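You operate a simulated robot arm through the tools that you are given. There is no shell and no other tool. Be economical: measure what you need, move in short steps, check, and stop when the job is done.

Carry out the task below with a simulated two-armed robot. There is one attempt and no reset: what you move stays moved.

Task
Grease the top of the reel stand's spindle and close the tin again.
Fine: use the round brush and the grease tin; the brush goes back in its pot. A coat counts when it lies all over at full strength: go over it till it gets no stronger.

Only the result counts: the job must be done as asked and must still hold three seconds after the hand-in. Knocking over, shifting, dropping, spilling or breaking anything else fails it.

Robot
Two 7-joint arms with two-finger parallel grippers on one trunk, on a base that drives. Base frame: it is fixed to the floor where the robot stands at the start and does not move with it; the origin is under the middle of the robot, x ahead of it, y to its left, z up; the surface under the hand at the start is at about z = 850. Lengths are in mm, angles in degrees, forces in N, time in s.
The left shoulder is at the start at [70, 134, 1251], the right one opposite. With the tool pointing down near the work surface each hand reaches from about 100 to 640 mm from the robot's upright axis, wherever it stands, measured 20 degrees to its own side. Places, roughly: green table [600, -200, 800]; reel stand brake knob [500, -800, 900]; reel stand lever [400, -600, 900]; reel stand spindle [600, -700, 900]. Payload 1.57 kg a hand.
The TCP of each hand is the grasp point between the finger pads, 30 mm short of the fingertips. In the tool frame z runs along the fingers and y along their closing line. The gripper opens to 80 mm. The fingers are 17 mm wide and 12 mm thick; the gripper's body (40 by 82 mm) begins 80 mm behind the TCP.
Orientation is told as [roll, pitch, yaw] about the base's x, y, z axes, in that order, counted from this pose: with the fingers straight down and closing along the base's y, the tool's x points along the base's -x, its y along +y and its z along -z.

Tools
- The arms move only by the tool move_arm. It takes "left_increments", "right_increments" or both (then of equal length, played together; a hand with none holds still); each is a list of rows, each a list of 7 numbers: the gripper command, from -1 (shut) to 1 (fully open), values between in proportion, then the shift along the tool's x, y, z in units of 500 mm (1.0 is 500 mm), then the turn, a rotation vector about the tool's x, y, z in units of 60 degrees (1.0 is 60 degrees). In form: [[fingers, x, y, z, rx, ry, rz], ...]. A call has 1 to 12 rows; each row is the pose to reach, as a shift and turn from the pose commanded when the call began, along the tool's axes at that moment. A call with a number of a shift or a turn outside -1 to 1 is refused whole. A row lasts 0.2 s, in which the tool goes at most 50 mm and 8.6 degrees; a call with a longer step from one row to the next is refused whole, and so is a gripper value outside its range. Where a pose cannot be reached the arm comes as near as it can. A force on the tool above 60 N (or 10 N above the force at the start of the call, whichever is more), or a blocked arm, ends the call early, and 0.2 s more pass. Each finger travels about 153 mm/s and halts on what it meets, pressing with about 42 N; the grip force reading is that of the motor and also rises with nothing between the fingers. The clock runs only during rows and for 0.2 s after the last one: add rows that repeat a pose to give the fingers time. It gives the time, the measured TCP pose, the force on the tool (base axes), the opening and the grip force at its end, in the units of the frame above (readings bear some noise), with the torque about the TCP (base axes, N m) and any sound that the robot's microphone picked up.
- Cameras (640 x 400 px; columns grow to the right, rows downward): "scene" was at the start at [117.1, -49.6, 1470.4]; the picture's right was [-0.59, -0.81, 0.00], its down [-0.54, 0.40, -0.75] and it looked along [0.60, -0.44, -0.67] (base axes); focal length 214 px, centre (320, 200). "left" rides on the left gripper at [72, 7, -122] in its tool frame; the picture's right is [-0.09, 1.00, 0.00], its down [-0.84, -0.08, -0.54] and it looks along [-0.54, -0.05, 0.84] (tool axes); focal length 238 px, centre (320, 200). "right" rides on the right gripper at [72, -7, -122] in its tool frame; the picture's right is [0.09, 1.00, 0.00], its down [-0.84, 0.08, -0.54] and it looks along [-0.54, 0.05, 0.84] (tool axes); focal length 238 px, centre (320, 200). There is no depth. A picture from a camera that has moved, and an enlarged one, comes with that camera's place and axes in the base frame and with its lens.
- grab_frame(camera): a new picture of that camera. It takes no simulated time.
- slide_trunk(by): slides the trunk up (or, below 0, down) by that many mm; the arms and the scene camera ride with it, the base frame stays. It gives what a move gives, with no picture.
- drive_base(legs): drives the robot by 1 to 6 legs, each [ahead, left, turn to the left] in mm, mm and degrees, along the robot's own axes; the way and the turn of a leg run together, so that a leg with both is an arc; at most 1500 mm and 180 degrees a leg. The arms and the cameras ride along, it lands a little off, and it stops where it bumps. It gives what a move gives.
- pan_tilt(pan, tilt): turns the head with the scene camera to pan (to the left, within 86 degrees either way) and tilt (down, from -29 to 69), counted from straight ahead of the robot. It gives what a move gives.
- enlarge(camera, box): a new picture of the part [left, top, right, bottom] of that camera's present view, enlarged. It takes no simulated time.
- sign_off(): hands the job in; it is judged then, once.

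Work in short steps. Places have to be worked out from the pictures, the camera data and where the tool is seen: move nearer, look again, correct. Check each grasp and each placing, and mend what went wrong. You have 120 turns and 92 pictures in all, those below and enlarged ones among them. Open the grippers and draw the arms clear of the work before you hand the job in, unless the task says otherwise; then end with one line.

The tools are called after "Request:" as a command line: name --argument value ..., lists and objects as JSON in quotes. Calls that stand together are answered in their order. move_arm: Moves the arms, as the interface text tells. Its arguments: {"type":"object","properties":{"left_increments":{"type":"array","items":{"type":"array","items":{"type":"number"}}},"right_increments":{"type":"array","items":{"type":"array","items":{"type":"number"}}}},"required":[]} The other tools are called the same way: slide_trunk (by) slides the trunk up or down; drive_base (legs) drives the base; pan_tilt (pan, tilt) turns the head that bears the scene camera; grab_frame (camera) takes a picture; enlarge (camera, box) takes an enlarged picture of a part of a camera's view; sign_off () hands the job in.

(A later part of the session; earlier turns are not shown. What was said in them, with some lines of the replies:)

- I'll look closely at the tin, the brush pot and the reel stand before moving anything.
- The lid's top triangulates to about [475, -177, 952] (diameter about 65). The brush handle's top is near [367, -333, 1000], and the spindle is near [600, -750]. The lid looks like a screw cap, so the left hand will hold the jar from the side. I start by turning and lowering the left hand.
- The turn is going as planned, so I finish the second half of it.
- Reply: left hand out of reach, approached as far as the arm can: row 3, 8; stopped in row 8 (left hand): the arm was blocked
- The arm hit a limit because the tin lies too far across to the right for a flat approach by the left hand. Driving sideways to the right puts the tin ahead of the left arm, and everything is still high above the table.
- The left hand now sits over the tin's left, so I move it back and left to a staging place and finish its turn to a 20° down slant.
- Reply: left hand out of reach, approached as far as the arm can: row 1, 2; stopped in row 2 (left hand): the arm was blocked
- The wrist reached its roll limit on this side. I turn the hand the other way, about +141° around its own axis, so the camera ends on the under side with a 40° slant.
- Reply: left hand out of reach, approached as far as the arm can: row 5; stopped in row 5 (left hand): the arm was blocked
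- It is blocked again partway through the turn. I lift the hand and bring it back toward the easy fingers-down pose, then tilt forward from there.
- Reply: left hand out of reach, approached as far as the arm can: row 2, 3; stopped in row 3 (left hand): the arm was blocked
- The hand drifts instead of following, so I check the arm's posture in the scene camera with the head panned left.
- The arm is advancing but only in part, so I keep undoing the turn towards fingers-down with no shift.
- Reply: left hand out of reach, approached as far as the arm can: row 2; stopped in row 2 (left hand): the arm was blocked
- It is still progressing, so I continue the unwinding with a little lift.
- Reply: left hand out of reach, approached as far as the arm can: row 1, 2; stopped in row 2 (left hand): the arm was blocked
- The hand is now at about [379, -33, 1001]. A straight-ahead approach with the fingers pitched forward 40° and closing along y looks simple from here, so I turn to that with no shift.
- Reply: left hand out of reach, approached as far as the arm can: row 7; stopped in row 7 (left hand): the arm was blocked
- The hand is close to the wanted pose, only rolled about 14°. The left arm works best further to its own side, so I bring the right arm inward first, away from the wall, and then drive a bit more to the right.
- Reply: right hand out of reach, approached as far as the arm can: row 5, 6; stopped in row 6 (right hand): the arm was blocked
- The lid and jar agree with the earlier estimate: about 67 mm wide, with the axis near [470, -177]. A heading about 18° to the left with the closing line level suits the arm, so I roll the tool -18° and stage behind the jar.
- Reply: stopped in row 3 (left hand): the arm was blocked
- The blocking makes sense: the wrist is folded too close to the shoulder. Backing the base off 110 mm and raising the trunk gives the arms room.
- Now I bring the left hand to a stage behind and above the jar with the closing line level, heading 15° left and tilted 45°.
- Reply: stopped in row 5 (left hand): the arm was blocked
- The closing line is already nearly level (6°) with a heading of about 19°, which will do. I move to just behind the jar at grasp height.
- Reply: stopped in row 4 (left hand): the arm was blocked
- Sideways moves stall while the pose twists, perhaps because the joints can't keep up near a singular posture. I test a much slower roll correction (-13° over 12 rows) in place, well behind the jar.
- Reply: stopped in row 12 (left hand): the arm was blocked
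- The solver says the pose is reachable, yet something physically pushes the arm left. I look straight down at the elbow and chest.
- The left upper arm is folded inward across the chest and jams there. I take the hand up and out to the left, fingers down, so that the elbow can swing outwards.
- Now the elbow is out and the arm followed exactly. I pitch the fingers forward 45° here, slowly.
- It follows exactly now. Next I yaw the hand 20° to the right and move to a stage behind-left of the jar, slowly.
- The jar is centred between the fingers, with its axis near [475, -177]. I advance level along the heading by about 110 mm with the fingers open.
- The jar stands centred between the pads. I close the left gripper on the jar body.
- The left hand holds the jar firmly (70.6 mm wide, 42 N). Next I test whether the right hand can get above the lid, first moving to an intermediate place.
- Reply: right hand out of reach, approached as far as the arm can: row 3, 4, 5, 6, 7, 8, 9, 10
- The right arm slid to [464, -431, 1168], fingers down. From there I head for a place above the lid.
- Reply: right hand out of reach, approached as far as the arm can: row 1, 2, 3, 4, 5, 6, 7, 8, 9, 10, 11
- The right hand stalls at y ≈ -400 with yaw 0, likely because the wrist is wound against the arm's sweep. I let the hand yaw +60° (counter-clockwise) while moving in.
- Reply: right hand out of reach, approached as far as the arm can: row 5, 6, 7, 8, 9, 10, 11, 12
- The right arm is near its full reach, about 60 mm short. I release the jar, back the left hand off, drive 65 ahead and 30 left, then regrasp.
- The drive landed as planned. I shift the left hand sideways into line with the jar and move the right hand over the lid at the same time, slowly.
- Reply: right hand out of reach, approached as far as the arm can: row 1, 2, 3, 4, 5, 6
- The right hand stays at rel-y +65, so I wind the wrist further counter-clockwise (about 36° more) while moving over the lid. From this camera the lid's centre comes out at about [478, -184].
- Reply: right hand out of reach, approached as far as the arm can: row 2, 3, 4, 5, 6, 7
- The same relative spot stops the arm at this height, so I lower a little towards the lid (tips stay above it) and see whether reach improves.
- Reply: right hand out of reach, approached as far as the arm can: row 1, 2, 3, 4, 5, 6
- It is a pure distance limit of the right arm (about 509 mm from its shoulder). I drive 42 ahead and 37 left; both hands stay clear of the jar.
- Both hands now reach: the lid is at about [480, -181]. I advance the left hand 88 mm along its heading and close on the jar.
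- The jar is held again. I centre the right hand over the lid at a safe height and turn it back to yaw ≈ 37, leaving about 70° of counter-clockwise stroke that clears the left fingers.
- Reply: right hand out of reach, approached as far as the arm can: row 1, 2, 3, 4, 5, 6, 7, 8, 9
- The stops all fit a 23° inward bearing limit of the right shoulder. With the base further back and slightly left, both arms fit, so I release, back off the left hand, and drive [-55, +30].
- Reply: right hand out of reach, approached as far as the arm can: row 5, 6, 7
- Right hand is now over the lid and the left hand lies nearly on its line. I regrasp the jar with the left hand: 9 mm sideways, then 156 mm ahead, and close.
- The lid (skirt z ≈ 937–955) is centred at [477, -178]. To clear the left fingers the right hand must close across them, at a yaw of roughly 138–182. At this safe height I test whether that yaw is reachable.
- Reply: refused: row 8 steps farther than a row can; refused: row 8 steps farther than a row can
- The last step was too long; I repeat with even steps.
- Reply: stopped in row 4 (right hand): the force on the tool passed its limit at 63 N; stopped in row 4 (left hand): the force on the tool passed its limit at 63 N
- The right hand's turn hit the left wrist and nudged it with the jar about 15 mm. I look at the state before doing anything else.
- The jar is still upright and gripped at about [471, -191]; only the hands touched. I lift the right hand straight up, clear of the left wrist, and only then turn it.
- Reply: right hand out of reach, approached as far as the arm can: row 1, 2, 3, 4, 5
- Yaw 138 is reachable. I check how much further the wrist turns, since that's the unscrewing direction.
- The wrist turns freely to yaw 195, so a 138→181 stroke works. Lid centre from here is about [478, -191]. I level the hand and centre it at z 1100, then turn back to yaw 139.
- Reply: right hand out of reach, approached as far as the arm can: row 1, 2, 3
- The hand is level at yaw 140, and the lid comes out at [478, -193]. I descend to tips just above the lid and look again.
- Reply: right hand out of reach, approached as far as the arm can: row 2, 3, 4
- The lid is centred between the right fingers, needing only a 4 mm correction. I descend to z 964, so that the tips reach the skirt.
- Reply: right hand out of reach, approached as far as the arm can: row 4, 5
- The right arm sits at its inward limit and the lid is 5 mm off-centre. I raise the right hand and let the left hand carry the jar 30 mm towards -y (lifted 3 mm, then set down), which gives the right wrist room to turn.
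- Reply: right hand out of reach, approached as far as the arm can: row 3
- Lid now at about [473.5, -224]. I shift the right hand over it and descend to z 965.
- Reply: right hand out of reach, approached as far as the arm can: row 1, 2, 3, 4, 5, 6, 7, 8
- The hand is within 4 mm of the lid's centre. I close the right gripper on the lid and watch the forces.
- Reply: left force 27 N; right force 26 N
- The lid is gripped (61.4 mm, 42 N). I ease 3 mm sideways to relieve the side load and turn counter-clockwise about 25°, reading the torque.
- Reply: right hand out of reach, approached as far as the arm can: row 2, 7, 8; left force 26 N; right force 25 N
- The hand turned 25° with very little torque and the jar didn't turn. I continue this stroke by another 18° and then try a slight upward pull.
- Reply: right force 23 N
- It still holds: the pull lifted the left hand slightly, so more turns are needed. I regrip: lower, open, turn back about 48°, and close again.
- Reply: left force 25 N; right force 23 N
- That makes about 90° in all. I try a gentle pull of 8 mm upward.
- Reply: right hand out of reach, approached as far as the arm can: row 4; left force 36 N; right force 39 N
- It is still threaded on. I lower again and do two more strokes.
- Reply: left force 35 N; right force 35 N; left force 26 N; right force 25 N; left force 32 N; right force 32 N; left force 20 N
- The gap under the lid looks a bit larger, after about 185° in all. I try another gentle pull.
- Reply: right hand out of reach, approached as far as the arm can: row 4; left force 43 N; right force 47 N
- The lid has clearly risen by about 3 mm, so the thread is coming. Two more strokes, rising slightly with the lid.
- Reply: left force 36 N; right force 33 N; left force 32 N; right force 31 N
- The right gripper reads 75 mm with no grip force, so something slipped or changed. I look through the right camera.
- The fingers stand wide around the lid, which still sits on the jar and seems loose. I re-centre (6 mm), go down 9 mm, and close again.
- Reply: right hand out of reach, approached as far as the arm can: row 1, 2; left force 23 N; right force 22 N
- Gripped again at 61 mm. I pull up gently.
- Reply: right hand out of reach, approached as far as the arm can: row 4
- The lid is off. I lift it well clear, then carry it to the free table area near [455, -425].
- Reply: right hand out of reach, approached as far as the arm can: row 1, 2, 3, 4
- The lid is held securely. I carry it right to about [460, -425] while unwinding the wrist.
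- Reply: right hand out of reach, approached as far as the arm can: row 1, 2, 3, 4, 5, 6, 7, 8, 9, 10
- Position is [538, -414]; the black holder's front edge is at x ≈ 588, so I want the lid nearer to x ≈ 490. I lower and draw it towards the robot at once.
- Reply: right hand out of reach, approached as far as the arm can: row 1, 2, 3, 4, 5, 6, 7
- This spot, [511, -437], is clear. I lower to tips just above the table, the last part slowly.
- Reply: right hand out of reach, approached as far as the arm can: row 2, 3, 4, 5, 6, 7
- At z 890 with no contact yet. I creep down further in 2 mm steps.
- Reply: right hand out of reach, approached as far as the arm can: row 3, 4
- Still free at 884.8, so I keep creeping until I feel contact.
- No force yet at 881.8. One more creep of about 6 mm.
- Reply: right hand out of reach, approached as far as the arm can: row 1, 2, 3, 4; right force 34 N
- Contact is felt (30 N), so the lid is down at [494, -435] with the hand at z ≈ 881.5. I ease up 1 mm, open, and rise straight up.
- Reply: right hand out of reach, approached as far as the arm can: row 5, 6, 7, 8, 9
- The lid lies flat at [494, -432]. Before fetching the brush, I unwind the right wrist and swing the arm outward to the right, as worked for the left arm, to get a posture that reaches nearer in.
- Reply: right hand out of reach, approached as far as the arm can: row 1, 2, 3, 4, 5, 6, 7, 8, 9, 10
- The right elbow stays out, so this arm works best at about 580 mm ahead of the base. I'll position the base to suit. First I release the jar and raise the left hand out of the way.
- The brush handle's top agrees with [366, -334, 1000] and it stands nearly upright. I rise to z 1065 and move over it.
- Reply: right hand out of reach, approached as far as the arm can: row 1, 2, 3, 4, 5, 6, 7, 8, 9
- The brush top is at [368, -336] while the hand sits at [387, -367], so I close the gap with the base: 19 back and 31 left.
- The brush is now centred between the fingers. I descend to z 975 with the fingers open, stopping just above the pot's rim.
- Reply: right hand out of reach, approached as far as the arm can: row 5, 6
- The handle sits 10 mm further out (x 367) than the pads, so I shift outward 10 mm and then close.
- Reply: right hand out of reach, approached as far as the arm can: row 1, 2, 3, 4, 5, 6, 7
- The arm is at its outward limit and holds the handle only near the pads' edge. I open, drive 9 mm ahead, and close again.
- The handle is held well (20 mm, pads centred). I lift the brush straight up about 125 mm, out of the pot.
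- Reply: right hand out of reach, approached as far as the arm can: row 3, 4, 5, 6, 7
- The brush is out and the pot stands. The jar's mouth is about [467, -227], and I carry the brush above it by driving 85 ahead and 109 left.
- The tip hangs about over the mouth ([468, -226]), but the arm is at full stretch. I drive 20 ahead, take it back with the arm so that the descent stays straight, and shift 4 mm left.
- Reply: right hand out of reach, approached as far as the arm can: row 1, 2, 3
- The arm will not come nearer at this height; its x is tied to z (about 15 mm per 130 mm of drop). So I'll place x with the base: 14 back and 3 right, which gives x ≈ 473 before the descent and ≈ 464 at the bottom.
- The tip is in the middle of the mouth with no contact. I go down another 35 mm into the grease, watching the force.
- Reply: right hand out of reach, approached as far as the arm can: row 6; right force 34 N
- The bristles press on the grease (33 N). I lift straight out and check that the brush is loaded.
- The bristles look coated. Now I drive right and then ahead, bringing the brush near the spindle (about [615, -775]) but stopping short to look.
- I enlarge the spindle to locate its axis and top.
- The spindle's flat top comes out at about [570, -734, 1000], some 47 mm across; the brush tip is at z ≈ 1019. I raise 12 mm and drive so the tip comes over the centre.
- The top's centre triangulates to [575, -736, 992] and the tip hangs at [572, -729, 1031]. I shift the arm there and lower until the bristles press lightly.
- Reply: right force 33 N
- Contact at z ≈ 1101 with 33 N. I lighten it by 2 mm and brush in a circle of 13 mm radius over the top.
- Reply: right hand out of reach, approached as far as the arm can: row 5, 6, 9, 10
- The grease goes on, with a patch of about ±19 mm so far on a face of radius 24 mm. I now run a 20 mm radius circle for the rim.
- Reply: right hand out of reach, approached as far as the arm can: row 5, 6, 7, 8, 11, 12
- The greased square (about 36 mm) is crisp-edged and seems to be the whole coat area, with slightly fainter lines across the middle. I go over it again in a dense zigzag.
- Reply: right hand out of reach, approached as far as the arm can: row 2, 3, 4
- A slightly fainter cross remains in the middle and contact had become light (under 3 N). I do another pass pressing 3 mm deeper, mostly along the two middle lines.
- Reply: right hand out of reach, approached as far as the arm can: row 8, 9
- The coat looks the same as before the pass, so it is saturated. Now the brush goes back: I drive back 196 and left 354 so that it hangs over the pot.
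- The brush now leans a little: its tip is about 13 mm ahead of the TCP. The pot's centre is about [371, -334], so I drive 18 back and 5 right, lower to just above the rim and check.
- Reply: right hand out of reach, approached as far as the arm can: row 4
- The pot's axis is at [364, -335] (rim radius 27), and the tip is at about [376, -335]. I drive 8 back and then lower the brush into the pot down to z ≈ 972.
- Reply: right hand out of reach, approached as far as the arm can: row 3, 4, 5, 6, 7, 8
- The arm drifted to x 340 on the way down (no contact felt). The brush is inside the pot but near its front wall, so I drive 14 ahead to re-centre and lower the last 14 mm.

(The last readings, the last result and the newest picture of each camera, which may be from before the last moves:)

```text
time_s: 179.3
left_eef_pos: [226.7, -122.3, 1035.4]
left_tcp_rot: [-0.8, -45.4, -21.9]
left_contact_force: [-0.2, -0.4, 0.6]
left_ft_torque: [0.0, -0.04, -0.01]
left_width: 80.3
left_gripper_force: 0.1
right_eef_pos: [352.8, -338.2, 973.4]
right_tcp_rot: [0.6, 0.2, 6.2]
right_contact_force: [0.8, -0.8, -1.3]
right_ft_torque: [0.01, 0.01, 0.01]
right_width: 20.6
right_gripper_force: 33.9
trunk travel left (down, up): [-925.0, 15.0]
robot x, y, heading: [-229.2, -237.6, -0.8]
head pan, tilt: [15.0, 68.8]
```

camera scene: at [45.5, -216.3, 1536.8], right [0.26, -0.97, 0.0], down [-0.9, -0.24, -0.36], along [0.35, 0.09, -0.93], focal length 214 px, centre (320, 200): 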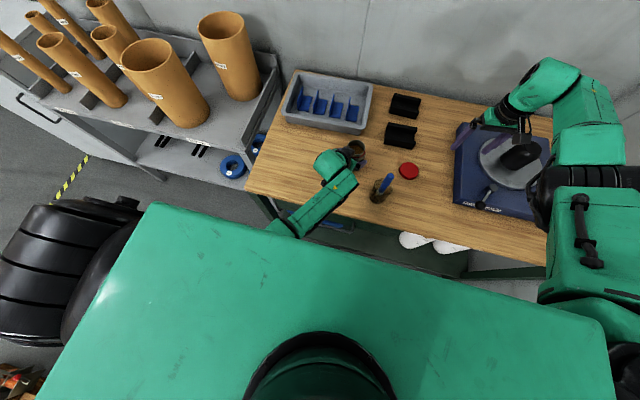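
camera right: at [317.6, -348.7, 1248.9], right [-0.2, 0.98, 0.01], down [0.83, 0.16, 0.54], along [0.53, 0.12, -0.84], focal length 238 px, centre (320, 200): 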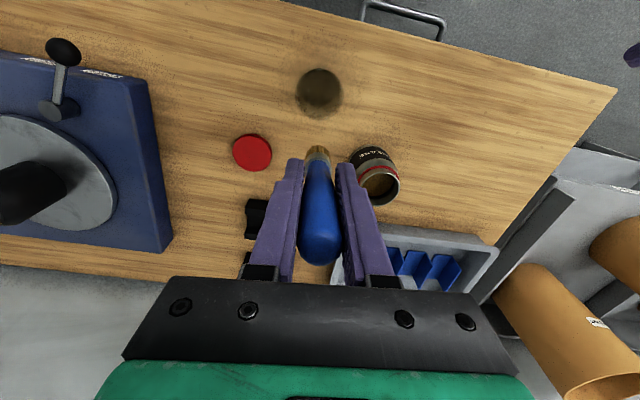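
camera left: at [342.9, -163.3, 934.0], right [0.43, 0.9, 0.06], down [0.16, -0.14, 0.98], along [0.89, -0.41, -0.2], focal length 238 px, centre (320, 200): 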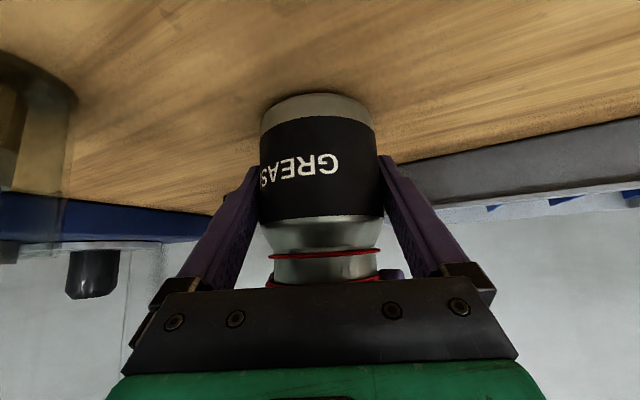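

The hand is at z 973, with the tips just over the rim, so I must not go deeper. I raise 2 mm, open so that the brush settles about a centimetre into the pot, and then rise straight up.

Request:
move_arm --right_increments '[[-1, 0, 0, -0.003, 0, 0, 0], [-0.3, 0, 0, -0.003, 0, 0, 0], [0, 0, 0, -0.003, 0, 0, 0], [0.2, 0, 0, -0.003, 0, 0, 0], [0.5, 0, 0, -0.02, 0, 0, 0], [0.5, 0, 0, -0.06, 0, 0, 0], [0.5, 0, 0, -0.1, 0, 0, 0], [0.5, 0, 0, -0.15, 0, 0, 0], [0.5, 0, 0, -0.2, 0, 0, 0]]'

Request:
grab_frame --camera "right"

```text
time_s: 181.3
left_eef_pos: [224.4, -122.0, 1037.1]
left_tcp_rot: [-0.8, -45.5, -21.9]
left_contact_force: [0.1, 0.1, 0.4]
left_ft_torque: [0.01, 0.02, 0.03]
left_width: 80.1
left_gripper_force: 0.0
right_eef_pos: [354.9, -339.2, 1072.3]
right_tcp_rot: [0.5, 0.3, 6.2]
right_contact_force: [0.3, -0.7, 0.2]
right_ft_torque: [0.03, -0.01, -0.02]
right_width: 60.1
right_gripper_force: 0.0
trunk travel left (down, up): [-925.0, 15.0]
robot x, y, heading: [-232.5, -234.3, -0.9]
head pan, tilt: [15.0, 68.8]
```

```text
4 pictures are left
camera right: at [284.0, -354.8, 1196.8], right [-0.2, 0.98, 0.01], down [0.83, 0.16, 0.54], along [0.53, 0.12, -0.84], focal length 238 px, centre (320, 200)
```

right: 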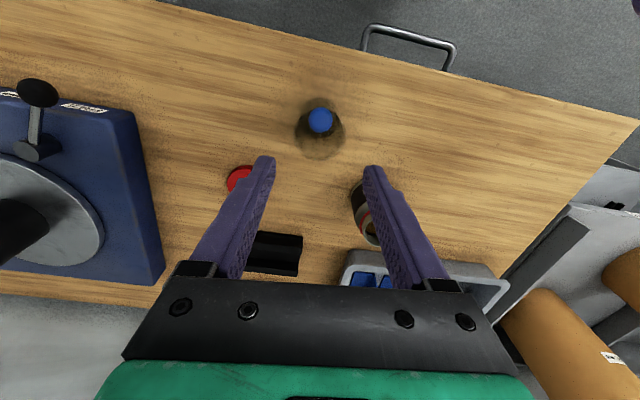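

The brush stands in its pot. Now for the lid: I drive back to the base place used before, about [-58, -229], squaring the heading.

Request:
drive_base --legs '[[174, 5, 0.8]]'

Request:
move_arm --right_increments '[[1, 0, -0.02, 0, 0, 0, -0.1], [1, 0, -0.04, 0, 0, 0, -0.2], [1, 0, -0.06, 0, 0, 0, -0.3], [1, 0, -0.08, 0, 0, 0, -0.4], [1, 0, -0.1, 0, 0, 0, -0.5], [1, 0, -0.12, 0, 0, 0, -0.6], [1, 0, -0.14, 0, 0, 0, -0.7], [1, 0, -0.16, 0, 0, 0, -0.8], [1, 0, -0.18, 0, 0, 0, -0.9], [1, 0, -0.2, 0, 0, 0, -1]]'

Request:
move_arm --right_increments '[[1, 0, 0, 0, 0, 0, -0.1], [1, 0, 0, 0, 0, 0, -0.2], [1, 0, 0, 0, 0, 0, -0.3], [1, 0, 0, 0, 0, 0, -0.4], [1, 0, 0, 0, 0, 0, -0.5], [1, 0, 0, 0, 0, 0, -0.6], [1, 0, 0, 0, 0, 0, -0.7], [1, 0, 0, 0, 0, 0, -0.8], [1, 0, 0, 0, 0, 0, -0.9], [1, 0, 0, 0, 0, 0, -1]]'

```text
time_s: 182.8
left_eef_pos: [394.6, -114.7, 1037.8]
left_tcp_rot: [-0.7, -45.5, -21.4]
left_contact_force: [-1.0, 0.3, 0.3]
left_ft_torque: [0.01, -0.03, 0.01]
left_width: 80.1
left_gripper_force: 0.0
right_eef_pos: [527.3, -329.8, 1076.3]
right_tcp_rot: [0.6, -0.1, 6.8]
right_contact_force: [0.3, 1.1, -0.3]
right_ft_torque: [0.0, 0.01, -0.02]
right_width: 59.9
right_gripper_force: 0.0
trunk travel left (down, up): [-925.0, 15.0]
robot x, y, heading: [-56.4, -230.4, -0.2]
head pan, tilt: [15.0, 68.8]
```

```text
time_s: 185.0
left_eef_pos: [396.6, -115.1, 1036.0]
left_tcp_rot: [-0.7, -45.5, -21.3]
left_contact_force: [1.0, 0.1, -0.4]
left_ft_torque: [0.0, 0.0, 0.0]
left_width: 80.0
left_gripper_force: 0.2
right_eef_pos: [541.7, -428.0, 1072.3]
right_tcp_rot: [0.5, -0.6, 67.1]
right_contact_force: [-0.7, 0.2, -0.1]
right_ft_torque: [-0.04, 0.04, 0.0]
right_width: 80.1
right_gripper_force: 0.1
trunk travel left (down, up): [-925.0, 15.0]
robot x, y, heading: [-55.8, -233.8, -0.1]
head pan, tilt: [15.0, 68.8]
```

```text
time_s: 187.2
left_eef_pos: [396.4, -114.5, 1035.7]
left_tcp_rot: [-0.8, -45.5, -21.3]
left_contact_force: [0.0, 0.1, 0.8]
left_ft_torque: [0.02, 0.02, -0.02]
left_width: 79.9
left_gripper_force: 0.1
right_eef_pos: [541.2, -428.7, 1072.2]
right_tcp_rot: [-0.1, -0.6, 127.0]
right_contact_force: [-0.3, -0.2, 0.8]
right_ft_torque: [0.0, -0.02, 0.0]
right_width: 79.9
right_gripper_force: 0.0
trunk travel left (down, up): [-925.0, 15.0]
robot x, y, heading: [-55.0, -237.1, -0.2]
head pan, tilt: [15.0, 68.8]
```

Both hands follow exactly here. I bring the right hand over the lid (tips just above it) and the left hand to its stage behind the jar.

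Request:
move_arm --left_increments '[[1, 0.02, -0.018, 0.02, 0, 0, 0], [1, 0.05, -0.04, 0.048, 0, 0, 0], [1, 0.08, -0.06, 0.077, 0, 0, 0], [1, 0.11, -0.084, 0.107, 0, 0, 0], [1, 0.14, -0.107, 0.136, 0, 0, 0], [1, 0.17, -0.13, 0.165, 0, 0, 0], [1, 0.195, -0.149, 0.189, 0, 0, 0], [1, 0.195, -0.149, 0.189, 0, 0, 0]]' --right_increments '[[1, -0.007, 0.012, 0.04, 0, 0, 0], [1, -0.014, 0.024, 0.08, 0, 0, 0], [1, -0.02, 0.036, 0.12, 0, 0, 0], [1, -0.027, 0.048, 0.16, 0, 0, 0], [1, -0.034, 0.06, 0.2, 0, 0, 0], [1, -0.04, 0.072, 0.24, 0, 0, 0], [1, -0.047, 0.082, 0.28, 0, 0, 0], [1, -0.047, 0.082, 0.3, 0, 0, 0]]'

Request:
grab_frame --camera "right"

```text
time_s: 189.0
left_eef_pos: [366.0, -185.9, 900.1]
left_tcp_rot: [-0.7, -45.4, -21.3]
left_contact_force: [-0.5, -0.3, -0.4]
left_ft_torque: [-0.02, 0.0, 0.0]
left_width: 79.8
left_gripper_force: 0.1
right_eef_pos: [493.3, -432.7, 921.7]
right_tcp_rot: [-0.1, -0.6, 126.8]
right_contact_force: [-0.6, 0.2, 0.1]
right_ft_torque: [0.01, -0.02, -0.03]
right_width: 79.8
right_gripper_force: 0.0
trunk travel left (down, up): [-925.0, 15.0]
robot x, y, heading: [-50.9, -236.8, 0.0]
head pan, tilt: [15.0, 68.8]
```

```text
3 pictures are left
camera right: at [542.7, -488.4, 1043.6], right [-0.74, -0.67, 0.0], down [-0.56, 0.62, 0.55], along [-0.37, 0.41, -0.83], focal length 238 px, centre (320, 200)
```

right: 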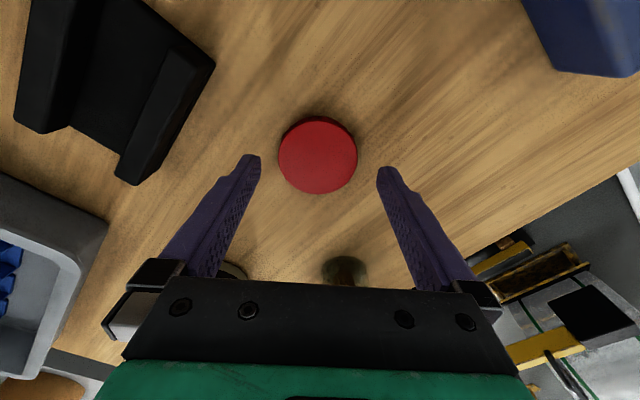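

The lid is centred under the right hand ([495, -433]). In one call I lower and close on the lid while the left hand advances and grips the jar.

Request:
move_arm --left_increments '[[1, -0.02, 0.0066, 0.02, 0, 0, 0], [1, -0.045, 0.0066, 0.045, 0, 0, 0], [1, -0.07, 0.0066, 0.07, 0, 0, 0], [1, -0.095, 0.0066, 0.095, 0, 0, 0], [1, -0.115, 0.0066, 0.115, 0, 0, 0], [1, -0.133, 0.0066, 0.134, 0, 0, 0], [1, -0.15, 0.0066, 0.152, 0, 0, 0], [0.8, -0.15, 0.0066, 0.152, 0, 0, 0], [-1, -0.15, 0.0066, 0.152, 0, 0, 0], [-1, -0.15, 0.0066, 0.152, 0, 0, 0], [-1, -0.15, 0.0066, 0.152, 0, 0, 0]]' --right_increments '[[1, 0, 0, 0.02, 0, 0, 0], [1, 0, 0, 0.04, 0, 0, 0], [1, 0, 0, 0.055, 0, 0, 0], [1, 0, 0, 0.065, 0, 0, 0], [1, 0, 0, 0.072, 0, 0, 0], [1, 0, 0, 0.077, 0, 0, 0], [1, 0, 0, 0.077, 0, 0, 0], [0.7, 0, 0, 0.077, 0, 0, 0], [-1, 0, 0, 0.077, 0, 0, 0], [-1, 0, 0, 0.077, 0, 0, 0], [-1, 0, 0, 0.077, 0, 0, 0]]'

```text
time_s: 191.4
left_eef_pos: [467.5, -221.2, 901.5]
left_tcp_rot: [-0.7, -45.5, -21.4]
left_contact_force: [1.7, -1.0, 0.1]
left_ft_torque: [0.0, -0.05, 0.01]
left_width: 71.2
left_gripper_force: 42.1
right_eef_pos: [493.6, -432.7, 883.3]
right_tcp_rot: [-0.1, -0.7, 126.8]
right_contact_force: [0.1, 0.0, 0.0]
right_ft_torque: [0.01, -0.01, 0.02]
right_width: 61.6
right_gripper_force: 42.4
trunk travel left (down, up): [-925.0, 15.0]
robot x, y, heading: [-53.1, -231.8, -0.0]
head pan, tilt: [15.0, 68.8]
```

Both are held: jar 71 mm, lid 61.6 mm. I lift the lid straight up about 150 mm.

Request:
move_arm --right_increments '[[-1, 0, 0, -0.06, 0, 0, 0], [-1, 0, 0, -0.13, 0, 0, 0], [-1, 0, 0, -0.2, 0, 0, 0], [-1, 0, 0, -0.26, 0, 0, 0], [-1, 0, 0, -0.3, 0, 0, 0]]'

```text
time_s: 192.6
left_eef_pos: [468.1, -222.0, 900.4]
left_tcp_rot: [-0.7, -45.5, -21.3]
left_contact_force: [-0.9, 0.6, 1.5]
left_ft_torque: [0.15, -0.05, 0.02]
left_width: 71.0
left_gripper_force: 42.2
right_eef_pos: [494.2, -434.5, 1033.6]
right_tcp_rot: [0.0, -0.6, 126.8]
right_contact_force: [0.8, 0.5, -0.5]
right_ft_torque: [0.03, 0.01, 0.01]
right_width: 61.5
right_gripper_force: 42.3
trunk travel left (down, up): [-925.0, 15.0]
robot x, y, heading: [-54.8, -234.3, -0.1]
head pan, tilt: [15.0, 68.8]
```

Now I carry it over the jar to [478.5, -223.5] while turning to yaw 183, the start of the tightening stroke.

Request:
move_arm --right_increments '[[-1, -0.036, -0.023, 0, 0, 0, -0.094], [-1, -0.071, -0.046, 0, 0, 0, -0.188], [-1, -0.107, -0.068, 0, 0, 0, -0.282], [-1, -0.143, -0.091, 0, 0, 0, -0.376], [-1, -0.179, -0.114, 0, 0, 0, -0.47], [-1, -0.214, -0.137, 0, 0, 0, -0.564], [-1, -0.25, -0.16, 0, 0, 0, -0.658], [-1, -0.286, -0.182, 0, 0, 0, -0.752], [-1, -0.321, -0.205, 0, 0, 0, -0.846], [-1, -0.357, -0.228, 0, 0, 0, -0.94], [-1, -0.357, -0.228, 0, 0, 0, -0.94]]'

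Request:
grab_frame --camera "right"

```text
time_s: 195.0
left_eef_pos: [467.4, -221.7, 900.8]
left_tcp_rot: [-0.7, -45.6, -21.3]
left_contact_force: [-1.2, 1.3, 0.7]
left_ft_torque: [0.14, -0.03, 0.08]
left_width: 71.0
left_gripper_force: 41.6
right_eef_pos: [504.1, -218.3, 1031.9]
right_tcp_rot: [-0.6, -0.4, -176.7]
right_contact_force: [-0.2, 0.0, -0.3]
right_ft_torque: [0.01, 0.01, 0.01]
right_width: 61.3
right_gripper_force: 42.3
right hand out of reach, approached as far as the arm can: row 3, 4, 5, 6, 7, 8, 9, 10, 11
trunk travel left (down, up): [-925.0, 15.0]
robot x, y, heading: [-55.3, -231.4, 0.2]
head pan, tilt: [15.0, 68.8]
```

```text
2 pictures are left
camera right: at [575.3, -208.4, 1154.1], right [0.15, -0.99, -0.01], down [-0.83, -0.13, 0.55], along [-0.54, -0.07, -0.84], focal length 238 px, centre (320, 200)
```

right: 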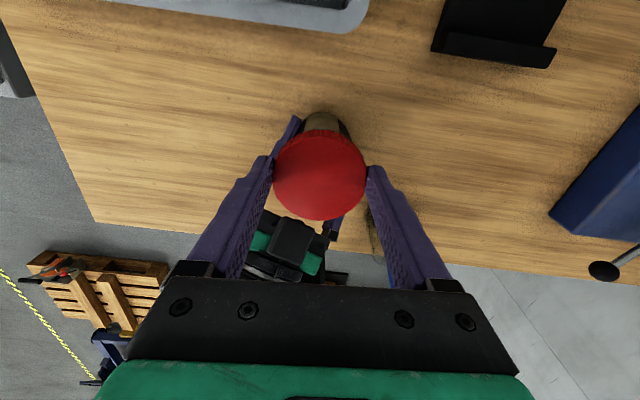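

At this height the arm cannot come in to x 478, but lower down it does. I lower to z ≈ 988, with the lid still above the mouth, and read where it lands.

Request:
move_arm --right_increments '[[-1, 0, 0, 0.03, 0, 0, 0], [-1, 0, 0, 0.06, 0, 0, 0], [-1, 0, 0, 0.08, 0, 0, 0], [-1, 0, 0, 0.088, 0, 0, 0], [-1, 0, 0, 0.088, 0, 0, 0]]'

```text
time_s: 196.2
left_eef_pos: [467.6, -221.2, 901.1]
left_tcp_rot: [-0.9, -45.6, -21.3]
left_contact_force: [-0.5, 0.7, 0.5]
left_ft_torque: [0.11, 0.0, 0.03]
left_width: 71.2
left_gripper_force: 42.2
right_eef_pos: [496.9, -221.1, 990.8]
right_tcp_rot: [-0.6, -0.2, -176.8]
right_contact_force: [0.7, 0.3, -0.6]
right_ft_torque: [-0.01, -0.04, 0.01]
right_width: 61.6
right_gripper_force: 41.9
right hand out of reach, approached as far as the arm can: row 1, 2, 3, 4, 5
trunk travel left (down, up): [-925.0, 15.0]
robot x, y, heading: [-55.2, -233.4, -0.4]
head pan, tilt: [15.0, 68.8]
```

The lid sits at [497, -221] instead, so the left hand brings the jar to it: lifted 3 mm, moved +17 in x and +4 in y, and set down. Then the right hand comes down to just above the thread.

Request:
move_arm --left_increments '[[-1, -0.0045, 0, -0.0045, 0, 0, 0], [-1, -0.0065, 0, -0.0065, 0, 0, 0], [-1, -0.0135, 0.01, 0.0035, 0, 0, 0], [-1, -0.024, 0.02, 0.016, 0, 0, 0], [-1, -0.022, 0.02, 0.0185, 0, 0, 0], [-1, -0.0195, 0.02, 0.021, 0, 0, 0], [-1, -0.0195, 0.02, 0.021, 0, 0, 0], [-1, -0.0195, 0.02, 0.021, 0, 0, 0]]' --right_increments '[[-1, 0, 0, 0, 0, 0, 0], [-1, 0, 0, 0, 0, 0, 0], [-1, 0, 0, 0, 0, 0, 0], [-1, 0, 0, 0, 0, 0, 0], [-1, 0, 0, 0, 0, 0, 0], [-1, 0, 0, 0, 0, 0, 0], [-1, 0, 0, 0.01, 0, 0, 0], [-1, 0, 0, 0.02, 0, 0, 0]]'

Request:
grab_frame --camera "left"

```text
time_s: 198.0
left_eef_pos: [484.4, -217.2, 902.0]
left_tcp_rot: [-0.8, -45.5, -21.3]
left_contact_force: [-1.1, -0.1, -1.2]
left_ft_torque: [0.07, 0.0, 0.01]
left_width: 71.1
left_gripper_force: 42.0
right_eef_pos: [495.3, -222.0, 981.6]
right_tcp_rot: [-0.7, -0.1, -176.8]
right_contact_force: [-0.1, 0.6, -0.6]
right_ft_torque: [-0.01, 0.0, 0.04]
right_width: 61.6
right_gripper_force: 42.4
trunk travel left (down, up): [-925.0, 15.0]
robot x, y, heading: [-55.5, -228.0, 0.2]
head pan, tilt: [15.0, 68.8]
```

```text
1 pictures are left
camera left: at [360.4, -158.5, 934.6], right [0.43, 0.9, 0.06], down [0.16, -0.14, 0.98], along [0.89, -0.41, -0.2], focal length 238 px, centre (320, 200)
```

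left: 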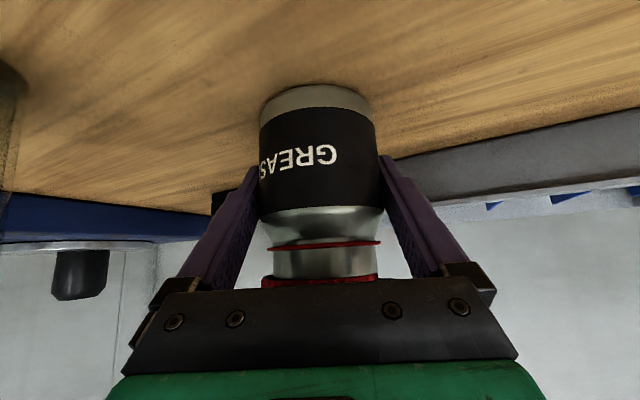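

The lid hangs over the neck within about 2 mm. I lower it onto the thread and start turning clockwise in the same call, pressing lightly.

Request:
move_arm --right_increments '[[-1, 0, -0.003, 0.01, 0, 0, 0], [-1, 0, -0.003, 0.018, 0, 0, 0], [-1, 0, -0.003, 0.025, 0, 0, 0], [-1, 0, -0.003, 0.03, 0, 0, 0], [-1, 0, -0.003, 0.03, 0, 0, 0.1], [-1, 0, -0.003, 0.031, 0, 0, 0.2], [-1, 0, -0.003, 0.031, 0, 0, 0.3], [-1, 0, -0.003, 0.032, 0, 0, 0.4], [-1, 0, -0.003, 0.032, 0, 0, 0.5], [-1, 0, -0.003, 0.033, 0, 0, 0.6], [-1, 0, -0.003, 0.033, 0, 0, 0.7], [-1, 0, -0.003, 0.034, 0, 0, 0.78]]'

```text
time_s: 198.8
left_eef_pos: [482.8, -215.4, 901.2]
left_tcp_rot: [-0.8, -45.5, -21.2]
left_contact_force: [0.4, 0.2, 4.8]
left_ft_torque: [0.04, 0.46, 0.05]
left_width: 70.9
left_gripper_force: 41.9
right_eef_pos: [492.3, -221.0, 977.4]
right_tcp_rot: [-0.9, 0.6, -176.9]
right_contact_force: [-3.6, -2.5, 10.0]
right_ft_torque: [0.15, 0.08, 0.04]
right_width: 61.6
right_gripper_force: 41.2
right hand out of reach, approached as far as the arm can: row 1, 2, 3, 4
trunk travel left (down, up): [-925.0, 15.0]
robot x, y, heading: [-59.2, -230.5, -0.3]
head pan, tilt: [15.0, 68.8]
stopped in row 4 (right hand): the force on the tool passed its limit at 63 N (the readings are from after the stop); the commanded pose is now the measured one
```

The lid rests on the start of the thread (its height, about 9 mm above the seat, fits). I now turn clockwise with light pressure, one full stroke.

Request:
move_arm --right_increments '[[-1, 0, 0, 0.002, 0, 0, 0.08], [-1, 0, 0, 0.003, 0, 0, 0.18], [-1, 0, 0, 0.004, 0, 0, 0.28], [-1, 0, 0, 0.005, 0, 0, 0.38], [-1, 0, 0, 0.006, 0, 0, 0.48], [-1, 0, 0, 0.007, 0, 0, 0.58], [-1, 0, 0, 0.008, 0, 0, 0.68], [-1, 0, 0, 0.009, 0, 0, 0.78]]'

```text
time_s: 200.6
left_eef_pos: [482.4, -216.5, 901.9]
left_tcp_rot: [-0.7, -45.5, -21.1]
left_contact_force: [-4.4, -2.7, 12.2]
left_ft_torque: [0.24, 0.15, 0.1]
left_width: 70.9
left_gripper_force: 42.0
right_eef_pos: [491.2, -220.2, 971.1]
right_tcp_rot: [-1.1, -0.4, 136.2]
right_contact_force: [-0.4, 0.4, 0.2]
right_ft_torque: [0.0, 0.0, 0.01]
right_width: 61.8
right_gripper_force: 42.0
trunk travel left (down, up): [-925.0, 15.0]
robot x, y, heading: [-55.8, -228.8, -0.3]
head pan, tilt: [15.0, 68.8]
```

The lid has slipped down around the neck (z 971, no load). I turn it back to find the thread start while pressing lightly, then clockwise again in the same call.

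Request:
move_arm --right_increments '[[-1, 0, 0, 0.002, 0, 0, -0.13], [-1, 0, 0, 0.003, 0, 0, -0.26], [-1, 0, 0, 0.004, 0, 0, -0.39], [-1, 0, 0, 0.005, 0, 0, -0.52], [-1, 0, 0, 0.006, 0, 0, -0.65], [-1, 0, 0, 0.007, 0, 0, -0.78], [-1, 0, 0, 0.008, 0, 0, -0.65], [-1, 0, 0, 0.009, 0, 0, -0.52], [-1, 0, 0, 0.01, 0, 0, -0.39], [-1, 0, 0, 0.011, 0, 0, -0.26], [-1, 0, 0, 0.012, 0, 0, -0.13], [-1, 0, 0, 0.012, 0, 0, 0]]'

```text
time_s: 203.2
left_eef_pos: [482.6, -215.0, 899.3]
left_tcp_rot: [-0.4, -45.1, -21.3]
left_contact_force: [-2.7, -7.1, -17.1]
left_ft_torque: [-0.14, 0.8, 0.24]
left_width: 70.6
left_gripper_force: 42.2
right_eef_pos: [490.0, -224.8, 967.8]
right_tcp_rot: [-1.0, -0.2, 136.1]
right_contact_force: [1.0, -0.9, 35.9]
right_ft_torque: [0.32, -0.07, 0.0]
right_width: 59.3
right_gripper_force: 42.0
right hand out of reach, approached as far as the arm can: row 9, 10, 12
trunk travel left (down, up): [-925.0, 15.0]
robot x, y, heading: [-52.3, -231.1, -0.2]
head pan, tilt: [15.0, 68.8]
```

It now bears on the thread (36 N). I regrip and continue tightening: three cycles of open, turn back, close, turn clockwise.

Request:
move_arm --right_increments '[[-1, 0, 0, -0.004, 0, 0, 0], [1, 0, 0, -0.004, 0, 0, 0], [1, 0, 0, -0.004, 0, 0, 0], [1, 0, 0, -0.004, 0, 0, -0.13], [1, 0, 0, -0.004, 0, 0, -0.26], [1, 0, 0, -0.004, 0, 0, -0.39], [1, 0, 0, -0.004, 0, 0, -0.52], [1, 0, 0, -0.004, 0, 0, -0.65], [1, 0, 0, -0.004, 0, 0, -0.78], [-1, 0, 0, -0.004, 0, 0, -0.78], [-1, 0, 0, -0.004, 0, 0, -0.78], [-1, 0, 0, -0.004, 0, 0, -0.78]]'

Request:
move_arm --right_increments '[[-1, 0, 0, 0.002, 0, 0, 0.08], [-1, 0, 0, 0.002, 0, 0, 0.18], [-1, 0, 0, 0.003, 0, 0, 0.28], [-1, 0, 0, 0.003, 0, 0, 0.38], [-1, 0, 0, 0.004, 0, 0, 0.48], [-1, 0, 0, 0.004, 0, 0, 0.58], [-1, 0, 0, 0.005, 0, 0, 0.68], [-1, 0, 0, 0.005, 0, 0, 0.78]]'

Request:
move_arm --right_increments '[[1, 0, 0, -0.001, 0, 0, 0], [1, 0, 0, -0.001, 0, 0, 0], [1, 0, 0, -0.001, 0, 0, -0.13], [1, 0, 0, -0.001, 0, 0, -0.26], [1, 0, 0, -0.001, 0, 0, -0.39], [1, 0, 0, -0.001, 0, 0, -0.52], [1, 0, 0, -0.001, 0, 0, -0.65], [1, 0, 0, -0.001, 0, 0, -0.78], [-1, 0, 0, -0.001, 0, 0, -0.78], [-1, 0, 0, -0.001, 0, 0, -0.78], [-1, 0, 0, -0.001, 0, 0, -0.78]]'

Request:
move_arm --right_increments '[[-1, 0, 0, 0.001, 0, 0, 0.08], [-1, 0, 0, 0.002, 0, 0, 0.18], [-1, 0, 0, 0.002, 0, 0, 0.28], [-1, 0, 0, 0.003, 0, 0, 0.38], [-1, 0, 0, 0.003, 0, 0, 0.48], [-1, 0, 0, 0.004, 0, 0, 0.58], [-1, 0, 0, 0.004, 0, 0, 0.68], [-1, 0, 0, 0.004, 0, 0, 0.78]]'

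```text
time_s: 205.8
left_eef_pos: [484.0, -217.1, 900.6]
left_tcp_rot: [-1.0, -45.5, -21.2]
left_contact_force: [-3.3, -28.0, -0.1]
left_ft_torque: [1.29, -0.08, 0.07]
left_width: 70.5
left_gripper_force: 41.5
right_eef_pos: [491.0, -216.5, 967.1]
right_tcp_rot: [-1.3, 0.3, -176.6]
right_contact_force: [1.9, 29.0, -2.7]
right_ft_torque: [0.6, -0.12, -0.22]
right_width: 61.3
right_gripper_force: 42.2
trunk travel left (down, up): [-925.0, 15.0]
robot x, y, heading: [-55.9, -231.8, -0.1]
head pan, tilt: [15.0, 68.8]
```

```text
time_s: 207.6
left_eef_pos: [484.2, -215.6, 900.5]
left_tcp_rot: [-0.6, -45.3, -21.3]
left_contact_force: [6.3, -20.4, -5.6]
left_ft_torque: [0.55, 0.81, 0.0]
left_width: 70.1
left_gripper_force: 41.9
right_eef_pos: [490.5, -221.3, 966.8]
right_tcp_rot: [-0.9, -0.7, 136.3]
right_contact_force: [-7.4, 18.4, 7.7]
right_ft_torque: [0.81, -0.15, -0.06]
right_width: 61.4
right_gripper_force: 41.4
trunk travel left (down, up): [-925.0, 15.0]
robot x, y, heading: [-54.3, -232.1, -0.4]
head pan, tilt: [15.0, 68.8]
```

```text
time_s: 210.0
left_eef_pos: [484.3, -217.9, 899.0]
left_tcp_rot: [-1.1, -45.3, -21.2]
left_contact_force: [-4.1, -27.6, 1.3]
left_ft_torque: [1.11, -0.13, 0.02]
left_width: 69.8
left_gripper_force: 41.9
right_eef_pos: [489.6, -219.5, 966.4]
right_tcp_rot: [-1.4, 0.3, -176.6]
right_contact_force: [4.3, 27.3, -2.7]
right_ft_torque: [0.71, -0.1, -0.2]
right_width: 61.4
right_gripper_force: 42.2
trunk travel left (down, up): [-925.0, 15.0]
robot x, y, heading: [-51.4, -234.1, -0.2]
head pan, tilt: [15.0, 68.8]
```

```text
time_s: 211.8
left_eef_pos: [484.7, -215.7, 899.5]
left_tcp_rot: [-0.7, -45.2, -21.3]
left_contact_force: [2.8, -20.3, -9.4]
left_ft_torque: [0.86, 0.3, -0.01]
left_width: 69.0
left_gripper_force: 42.2
right_eef_pos: [489.8, -221.2, 964.4]
right_tcp_rot: [-1.0, -0.7, 136.2]
right_contact_force: [-4.8, 18.2, 13.7]
right_ft_torque: [0.48, 0.05, -0.06]
right_width: 60.7
right_gripper_force: 42.3
trunk travel left (down, up): [-925.0, 15.0]
robot x, y, heading: [-56.9, -230.5, -0.2]
head pan, tilt: [15.0, 68.8]
```

The lid is going down with the turns (967 → 964). The side load says the jar's axis is a few mm further towards +y, so I re-centre at the next regrip and go on with three more cycles.

Request:
move_arm --right_increments '[[1, 0, 0, -0.002, 0, 0, 0], [1, -0.0055, -0.006, -0.002, 0, 0, 0], [1, -0.0055, -0.006, -0.002, 0, 0, -0.13], [1, -0.0055, -0.006, -0.002, 0, 0, -0.26], [1, -0.0055, -0.006, -0.002, 0, 0, -0.39], [1, -0.0055, -0.006, -0.002, 0, 0, -0.52], [1, -0.0055, -0.006, -0.002, 0, 0, -0.65], [1, -0.0055, -0.006, -0.002, 0, 0, -0.78], [-1, -0.0055, -0.006, -0.002, 0, 0, -0.78], [-1, -0.0055, -0.006, -0.002, 0, 0, -0.78], [-1, -0.0055, -0.006, -0.002, 0, 0, -0.78]]'

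Request:
move_arm --right_increments '[[-1, 0, 0, 0.001, 0, 0, 0.08], [-1, 0, 0, 0.001, 0, 0, 0.18], [-1, 0, 0, 0.002, 0, 0, 0.28], [-1, 0, 0, 0.002, 0, 0, 0.38], [-1, 0, 0, 0.003, 0, 0, 0.48], [-1, 0, 0, 0.003, 0, 0, 0.58], [-1, 0, 0, 0.003, 0, 0, 0.68], [-1, 0, 0, 0.003, 0, 0, 0.78]]'

Request:
move_arm --right_increments '[[1, 0, 0, -0.001, 0, 0, 0], [1, 0, 0, -0.001, 0, 0, 0], [1, 0, 0, -0.001, 0, 0, -0.13], [1, 0, 0, -0.001, 0, 0, -0.26], [1, 0, 0, -0.001, 0, 0, -0.39], [1, 0, 0, -0.001, 0, 0, -0.52], [1, 0, 0, -0.001, 0, 0, -0.65], [1, 0, 0, -0.001, 0, 0, -0.78], [-1, 0, 0, -0.001, 0, 0, -0.78], [-1, 0, 0, -0.001, 0, 0, -0.78], [-1, 0, 0, -0.001, 0, 0, -0.78]]'

Request:
move_arm --right_increments '[[-1, 0, 0, 0.001, 0, 0, 0.08], [-1, 0, 0, 0.001, 0, 0, 0.18], [-1, 0, 0, 0.002, 0, 0, 0.28], [-1, 0, 0, 0.002, 0, 0, 0.38], [-1, 0, 0, 0.003, 0, 0, 0.48], [-1, 0, 0, 0.003, 0, 0, 0.58], [-1, 0, 0, 0.003, 0, 0, 0.68], [-1, 0, 0, 0.003, 0, 0, 0.78]]'

Request:
move_arm --right_increments '[[1, 0, 0, -0.001, 0, 0, 0], [1, 0, 0, -0.001, 0, 0, 0], [1, 0, 0, -0.001, 0, 0, -0.13], [1, 0, 0, -0.001, 0, 0, -0.26], [1, 0, 0, -0.001, 0, 0, -0.39], [1, 0, 0, -0.001, 0, 0, -0.52], [1, 0, 0, -0.001, 0, 0, -0.65], [1, 0, 0, -0.001, 0, 0, -0.78], [-1, 0, 0, -0.001, 0, 0, -0.78], [-1, 0, 0, -0.001, 0, 0, -0.78], [-1, 0, 0, -0.001, 0, 0, -0.78]]'

Request:
move_arm --right_increments '[[-1, 0, 0, 0.001, 0, 0, 0.08], [-1, 0, 0, 0.001, 0, 0, 0.18], [-1, 0, 0, 0.002, 0, 0, 0.28], [-1, 0, 0, 0.002, 0, 0, 0.38], [-1, 0, 0, 0.003, 0, 0, 0.48], [-1, 0, 0, 0.003, 0, 0, 0.58], [-1, 0, 0, 0.003, 0, 0, 0.68], [-1, 0, 0, 0.003, 0, 0, 0.78]]'

```text
time_s: 214.2
left_eef_pos: [484.8, -215.6, 898.9]
left_tcp_rot: [-0.9, -45.3, -21.1]
left_contact_force: [-1.6, -9.1, 0.6]
left_ft_torque: [0.54, -0.13, 0.01]
left_width: 69.1
left_gripper_force: 41.8
right_eef_pos: [489.7, -216.7, 966.0]
right_tcp_rot: [-1.1, 0.4, -176.8]
right_contact_force: [0.9, 9.8, 0.2]
right_ft_torque: [0.2, 0.01, -0.04]
right_width: 61.8
right_gripper_force: 41.7
trunk travel left (down, up): [-925.0, 15.0]
robot x, y, heading: [-56.7, -231.8, -0.2]
head pan, tilt: [15.0, 68.8]
```

```text
time_s: 216.0
left_eef_pos: [484.2, -214.8, 900.0]
left_tcp_rot: [-0.9, -45.3, -21.1]
left_contact_force: [6.3, -13.1, -6.8]
left_ft_torque: [0.49, 0.6, -0.09]
left_width: 69.5
left_gripper_force: 42.1
right_eef_pos: [488.4, -218.7, 964.8]
right_tcp_rot: [-1.1, -0.5, 136.2]
right_contact_force: [-5.8, 9.9, 9.9]
right_ft_torque: [0.19, -0.31, -0.02]
right_width: 62.0
right_gripper_force: 41.6
trunk travel left (down, up): [-925.0, 15.0]
robot x, y, heading: [-56.1, -230.3, -0.3]
head pan, tilt: [15.0, 68.8]
```

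```text
time_s: 218.4
left_eef_pos: [485.3, -216.4, 898.7]
left_tcp_rot: [-0.8, -45.3, -21.1]
left_contact_force: [-2.2, -9.6, 0.8]
left_ft_torque: [0.6, -0.15, -0.01]
left_width: 69.0
left_gripper_force: 42.2
right_eef_pos: [488.5, -217.2, 965.7]
right_tcp_rot: [-1.1, 0.4, -176.9]
right_contact_force: [2.0, 11.0, 0.5]
right_ft_torque: [0.26, -0.07, -0.07]
right_width: 62.0
right_gripper_force: 42.0
right hand out of reach, approached as far as the arm can: row 1
trunk travel left (down, up): [-925.0, 15.0]
robot x, y, heading: [-53.2, -235.0, -0.2]
head pan, tilt: [15.0, 68.8]
```

```text
time_s: 220.2
left_eef_pos: [484.3, -214.9, 898.5]
left_tcp_rot: [-0.8, -45.3, -21.0]
left_contact_force: [-8.6, -8.6, -2.1]
left_ft_torque: [0.51, -0.13, -1.83]
left_width: 69.7
left_gripper_force: 42.0
right_eef_pos: [489.9, -218.5, 962.9]
right_tcp_rot: [-1.0, -0.2, 136.2]
right_contact_force: [7.0, 9.3, 3.8]
right_ft_torque: [0.12, -0.27, 1.76]
right_width: 62.0
right_gripper_force: 42.3
trunk travel left (down, up): [-925.0, 15.0]
robot x, y, heading: [-52.5, -233.5, -0.3]
head pan, tilt: [15.0, 68.8]
```

```text
time_s: 222.6
left_eef_pos: [486.1, -215.4, 898.3]
left_tcp_rot: [-0.8, -45.2, -21.2]
left_contact_force: [-1.2, -1.3, -3.9]
left_ft_torque: [0.13, -0.05, 0.0]
left_width: 70.1
left_gripper_force: 42.4
right_eef_pos: [489.9, -217.8, 962.6]
right_tcp_rot: [-1.0, 0.3, -176.8]
right_contact_force: [0.6, 2.3, -0.8]
right_ft_torque: [0.02, 0.0, -0.01]
right_width: 62.0
right_gripper_force: 41.9
trunk travel left (down, up): [-925.0, 15.0]
robot x, y, heading: [-54.3, -232.5, -0.2]
head pan, tilt: [15.0, 68.8]
```

```text
time_s: 224.4
left_eef_pos: [484.0, -215.8, 900.2]
left_tcp_rot: [-0.8, -45.3, -21.2]
left_contact_force: [0.1, -9.3, -5.8]
left_ft_torque: [0.58, 0.02, -2.07]
left_width: 70.4
left_gripper_force: 41.4
right_eef_pos: [489.2, -216.9, 962.0]
right_tcp_rot: [-1.0, -0.5, 136.4]
right_contact_force: [-0.2, 9.9, 1.5]
right_ft_torque: [0.07, -0.05, 1.96]
right_width: 62.2
right_gripper_force: 41.9
right hand out of reach, approached as far as the arm can: row 2, 5, 8
trunk travel left (down, up): [-925.0, 15.0]
robot x, y, heading: [-55.7, -231.6, -0.2]
head pan, tilt: [15.0, 68.8]
```

The torque rose to 1.8–2 Nm in the last two strokes and the height is back to the starting value: the lid is tight. I open and lift the right hand away, then check the gap with the last picture.

Request:
move_arm --right_increments '[[1, 0, 0, 0, 0, 0, 0], [1, 0, 0, 0, 0, 0, 0], [1, 0, 0, -0.03, 0, 0, 0], [1, 0, 0, -0.07, 0, 0, 0], [1, 0, 0, -0.12, 0, 0, 0], [1, 0, 0, -0.18, 0, 0, 0], [1, 0, 0, -0.25, 0, 0, 0]]'

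Request:
grab_frame --camera "left"

```text
time_s: 226.0
left_eef_pos: [485.2, -215.1, 898.7]
left_tcp_rot: [-0.8, -45.2, -21.1]
left_contact_force: [0.4, 0.1, -2.9]
left_ft_torque: [-0.03, -0.04, 0.0]
left_width: 70.4
left_gripper_force: 41.8
right_eef_pos: [506.0, -210.3, 1083.6]
right_tcp_rot: [-0.8, -0.6, 136.3]
right_contact_force: [0.0, 0.6, 0.0]
right_ft_torque: [-0.01, 0.0, 0.02]
right_width: 79.8
right_gripper_force: 0.0
right hand out of reach, approached as far as the arm can: row 4, 5, 6, 7
trunk travel left (down, up): [-925.0, 15.0]
robot x, y, heading: [-54.4, -233.1, -0.2]
head pan, tilt: [15.0, 68.8]
```

```text
0 pictures are left
camera left: at [360.1, -157.2, 933.2], right [0.43, 0.9, 0.06], down [0.16, -0.14, 0.98], along [0.89, -0.41, -0.21], focal length 238 px, centre (320, 200)
```

left: 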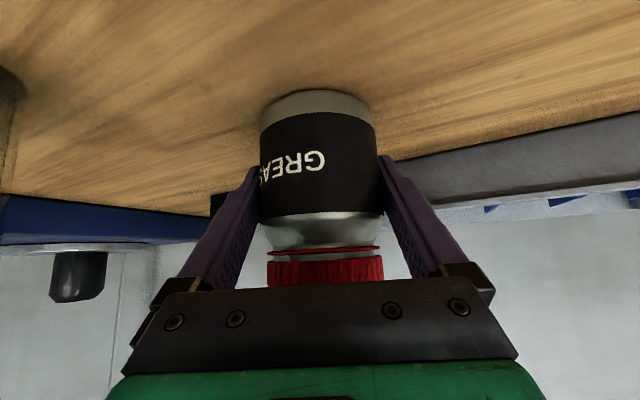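

The lid sits as it did at the start, and the jar even turned in the grip at the end, so it is fully tight. I release the jar, back the left hand off and raise it.

Request:
move_arm --left_increments '[[1, 0, 0, 0, 0, 0, 0], [1, 0, 0, 0, 0, 0, 0], [1, 0.03, 0, -0.03, 0, 0, 0], [1, 0.06, 0, -0.06, 0, 0, 0], [1, 0.09, 0, -0.09, 0, 0, 0], [1, 0.12, 0, -0.12, 0, 0, 0], [1, 0.15, 0, -0.15, 0, 0, 0], [1, 0.12, 0.03, -0.19, 0, 0, 0], [1, 0.08, 0.06, -0.23, 0, 0, 0], [1, 0.04, 0.09, -0.27, 0, 0, 0], [1, 0, 0.12, -0.31, 0, 0, 0], [1, -0.04, 0.15, -0.35, 0, 0, 0]]'

Request:
drive_base --legs '[[-120, 0, 0]]'

```text
time_s: 228.6
left_eef_pos: [410.3, -103.7, 1037.1]
left_tcp_rot: [-0.9, -45.2, -21.1]
left_contact_force: [-0.7, 0.0, 1.0]
left_ft_torque: [-0.02, 0.04, 0.02]
left_width: 79.9
left_gripper_force: 0.1
right_eef_pos: [506.7, -209.8, 1085.3]
right_tcp_rot: [-0.8, -0.5, 136.3]
right_contact_force: [-0.4, 0.2, -0.1]
right_ft_torque: [-0.02, -0.01, -0.03]
right_width: 79.9
right_gripper_force: 0.0
trunk travel left (down, up): [-925.0, 15.0]
robot x, y, heading: [-55.2, -229.5, -0.3]
head pan, tilt: [15.0, 68.8]
```

```text
time_s: 229.9
left_eef_pos: [293.7, -103.2, 1034.4]
left_tcp_rot: [-1.0, -45.1, -21.0]
left_contact_force: [0.7, -0.4, 0.2]
left_ft_torque: [0.01, 0.02, -0.02]
left_width: 80.1
left_gripper_force: 0.0
right_eef_pos: [388.1, -209.7, 1083.5]
right_tcp_rot: [-0.7, -0.5, 136.3]
right_contact_force: [-0.1, -0.2, 0.2]
right_ft_torque: [0.0, 0.01, 0.03]
right_width: 80.1
right_gripper_force: 0.0
trunk travel left (down, up): [-925.0, 15.0]
robot x, y, heading: [-178.5, -228.5, -0.1]
head pan, tilt: [15.0, 68.8]
```

Both hands are open and clear, the brush is in its pot, the tin is closed and the spindle top is greased, so I hand the job in.

Request:
sign_off

```text
The job is handed in.
```

I greased the top of the spindle until further passes made it no stronger, put the brush back in its pot and screwed the tin's lid back on tight; along the way my two hands bumped once, and the closed tin now stands a few centimetres from where it began.
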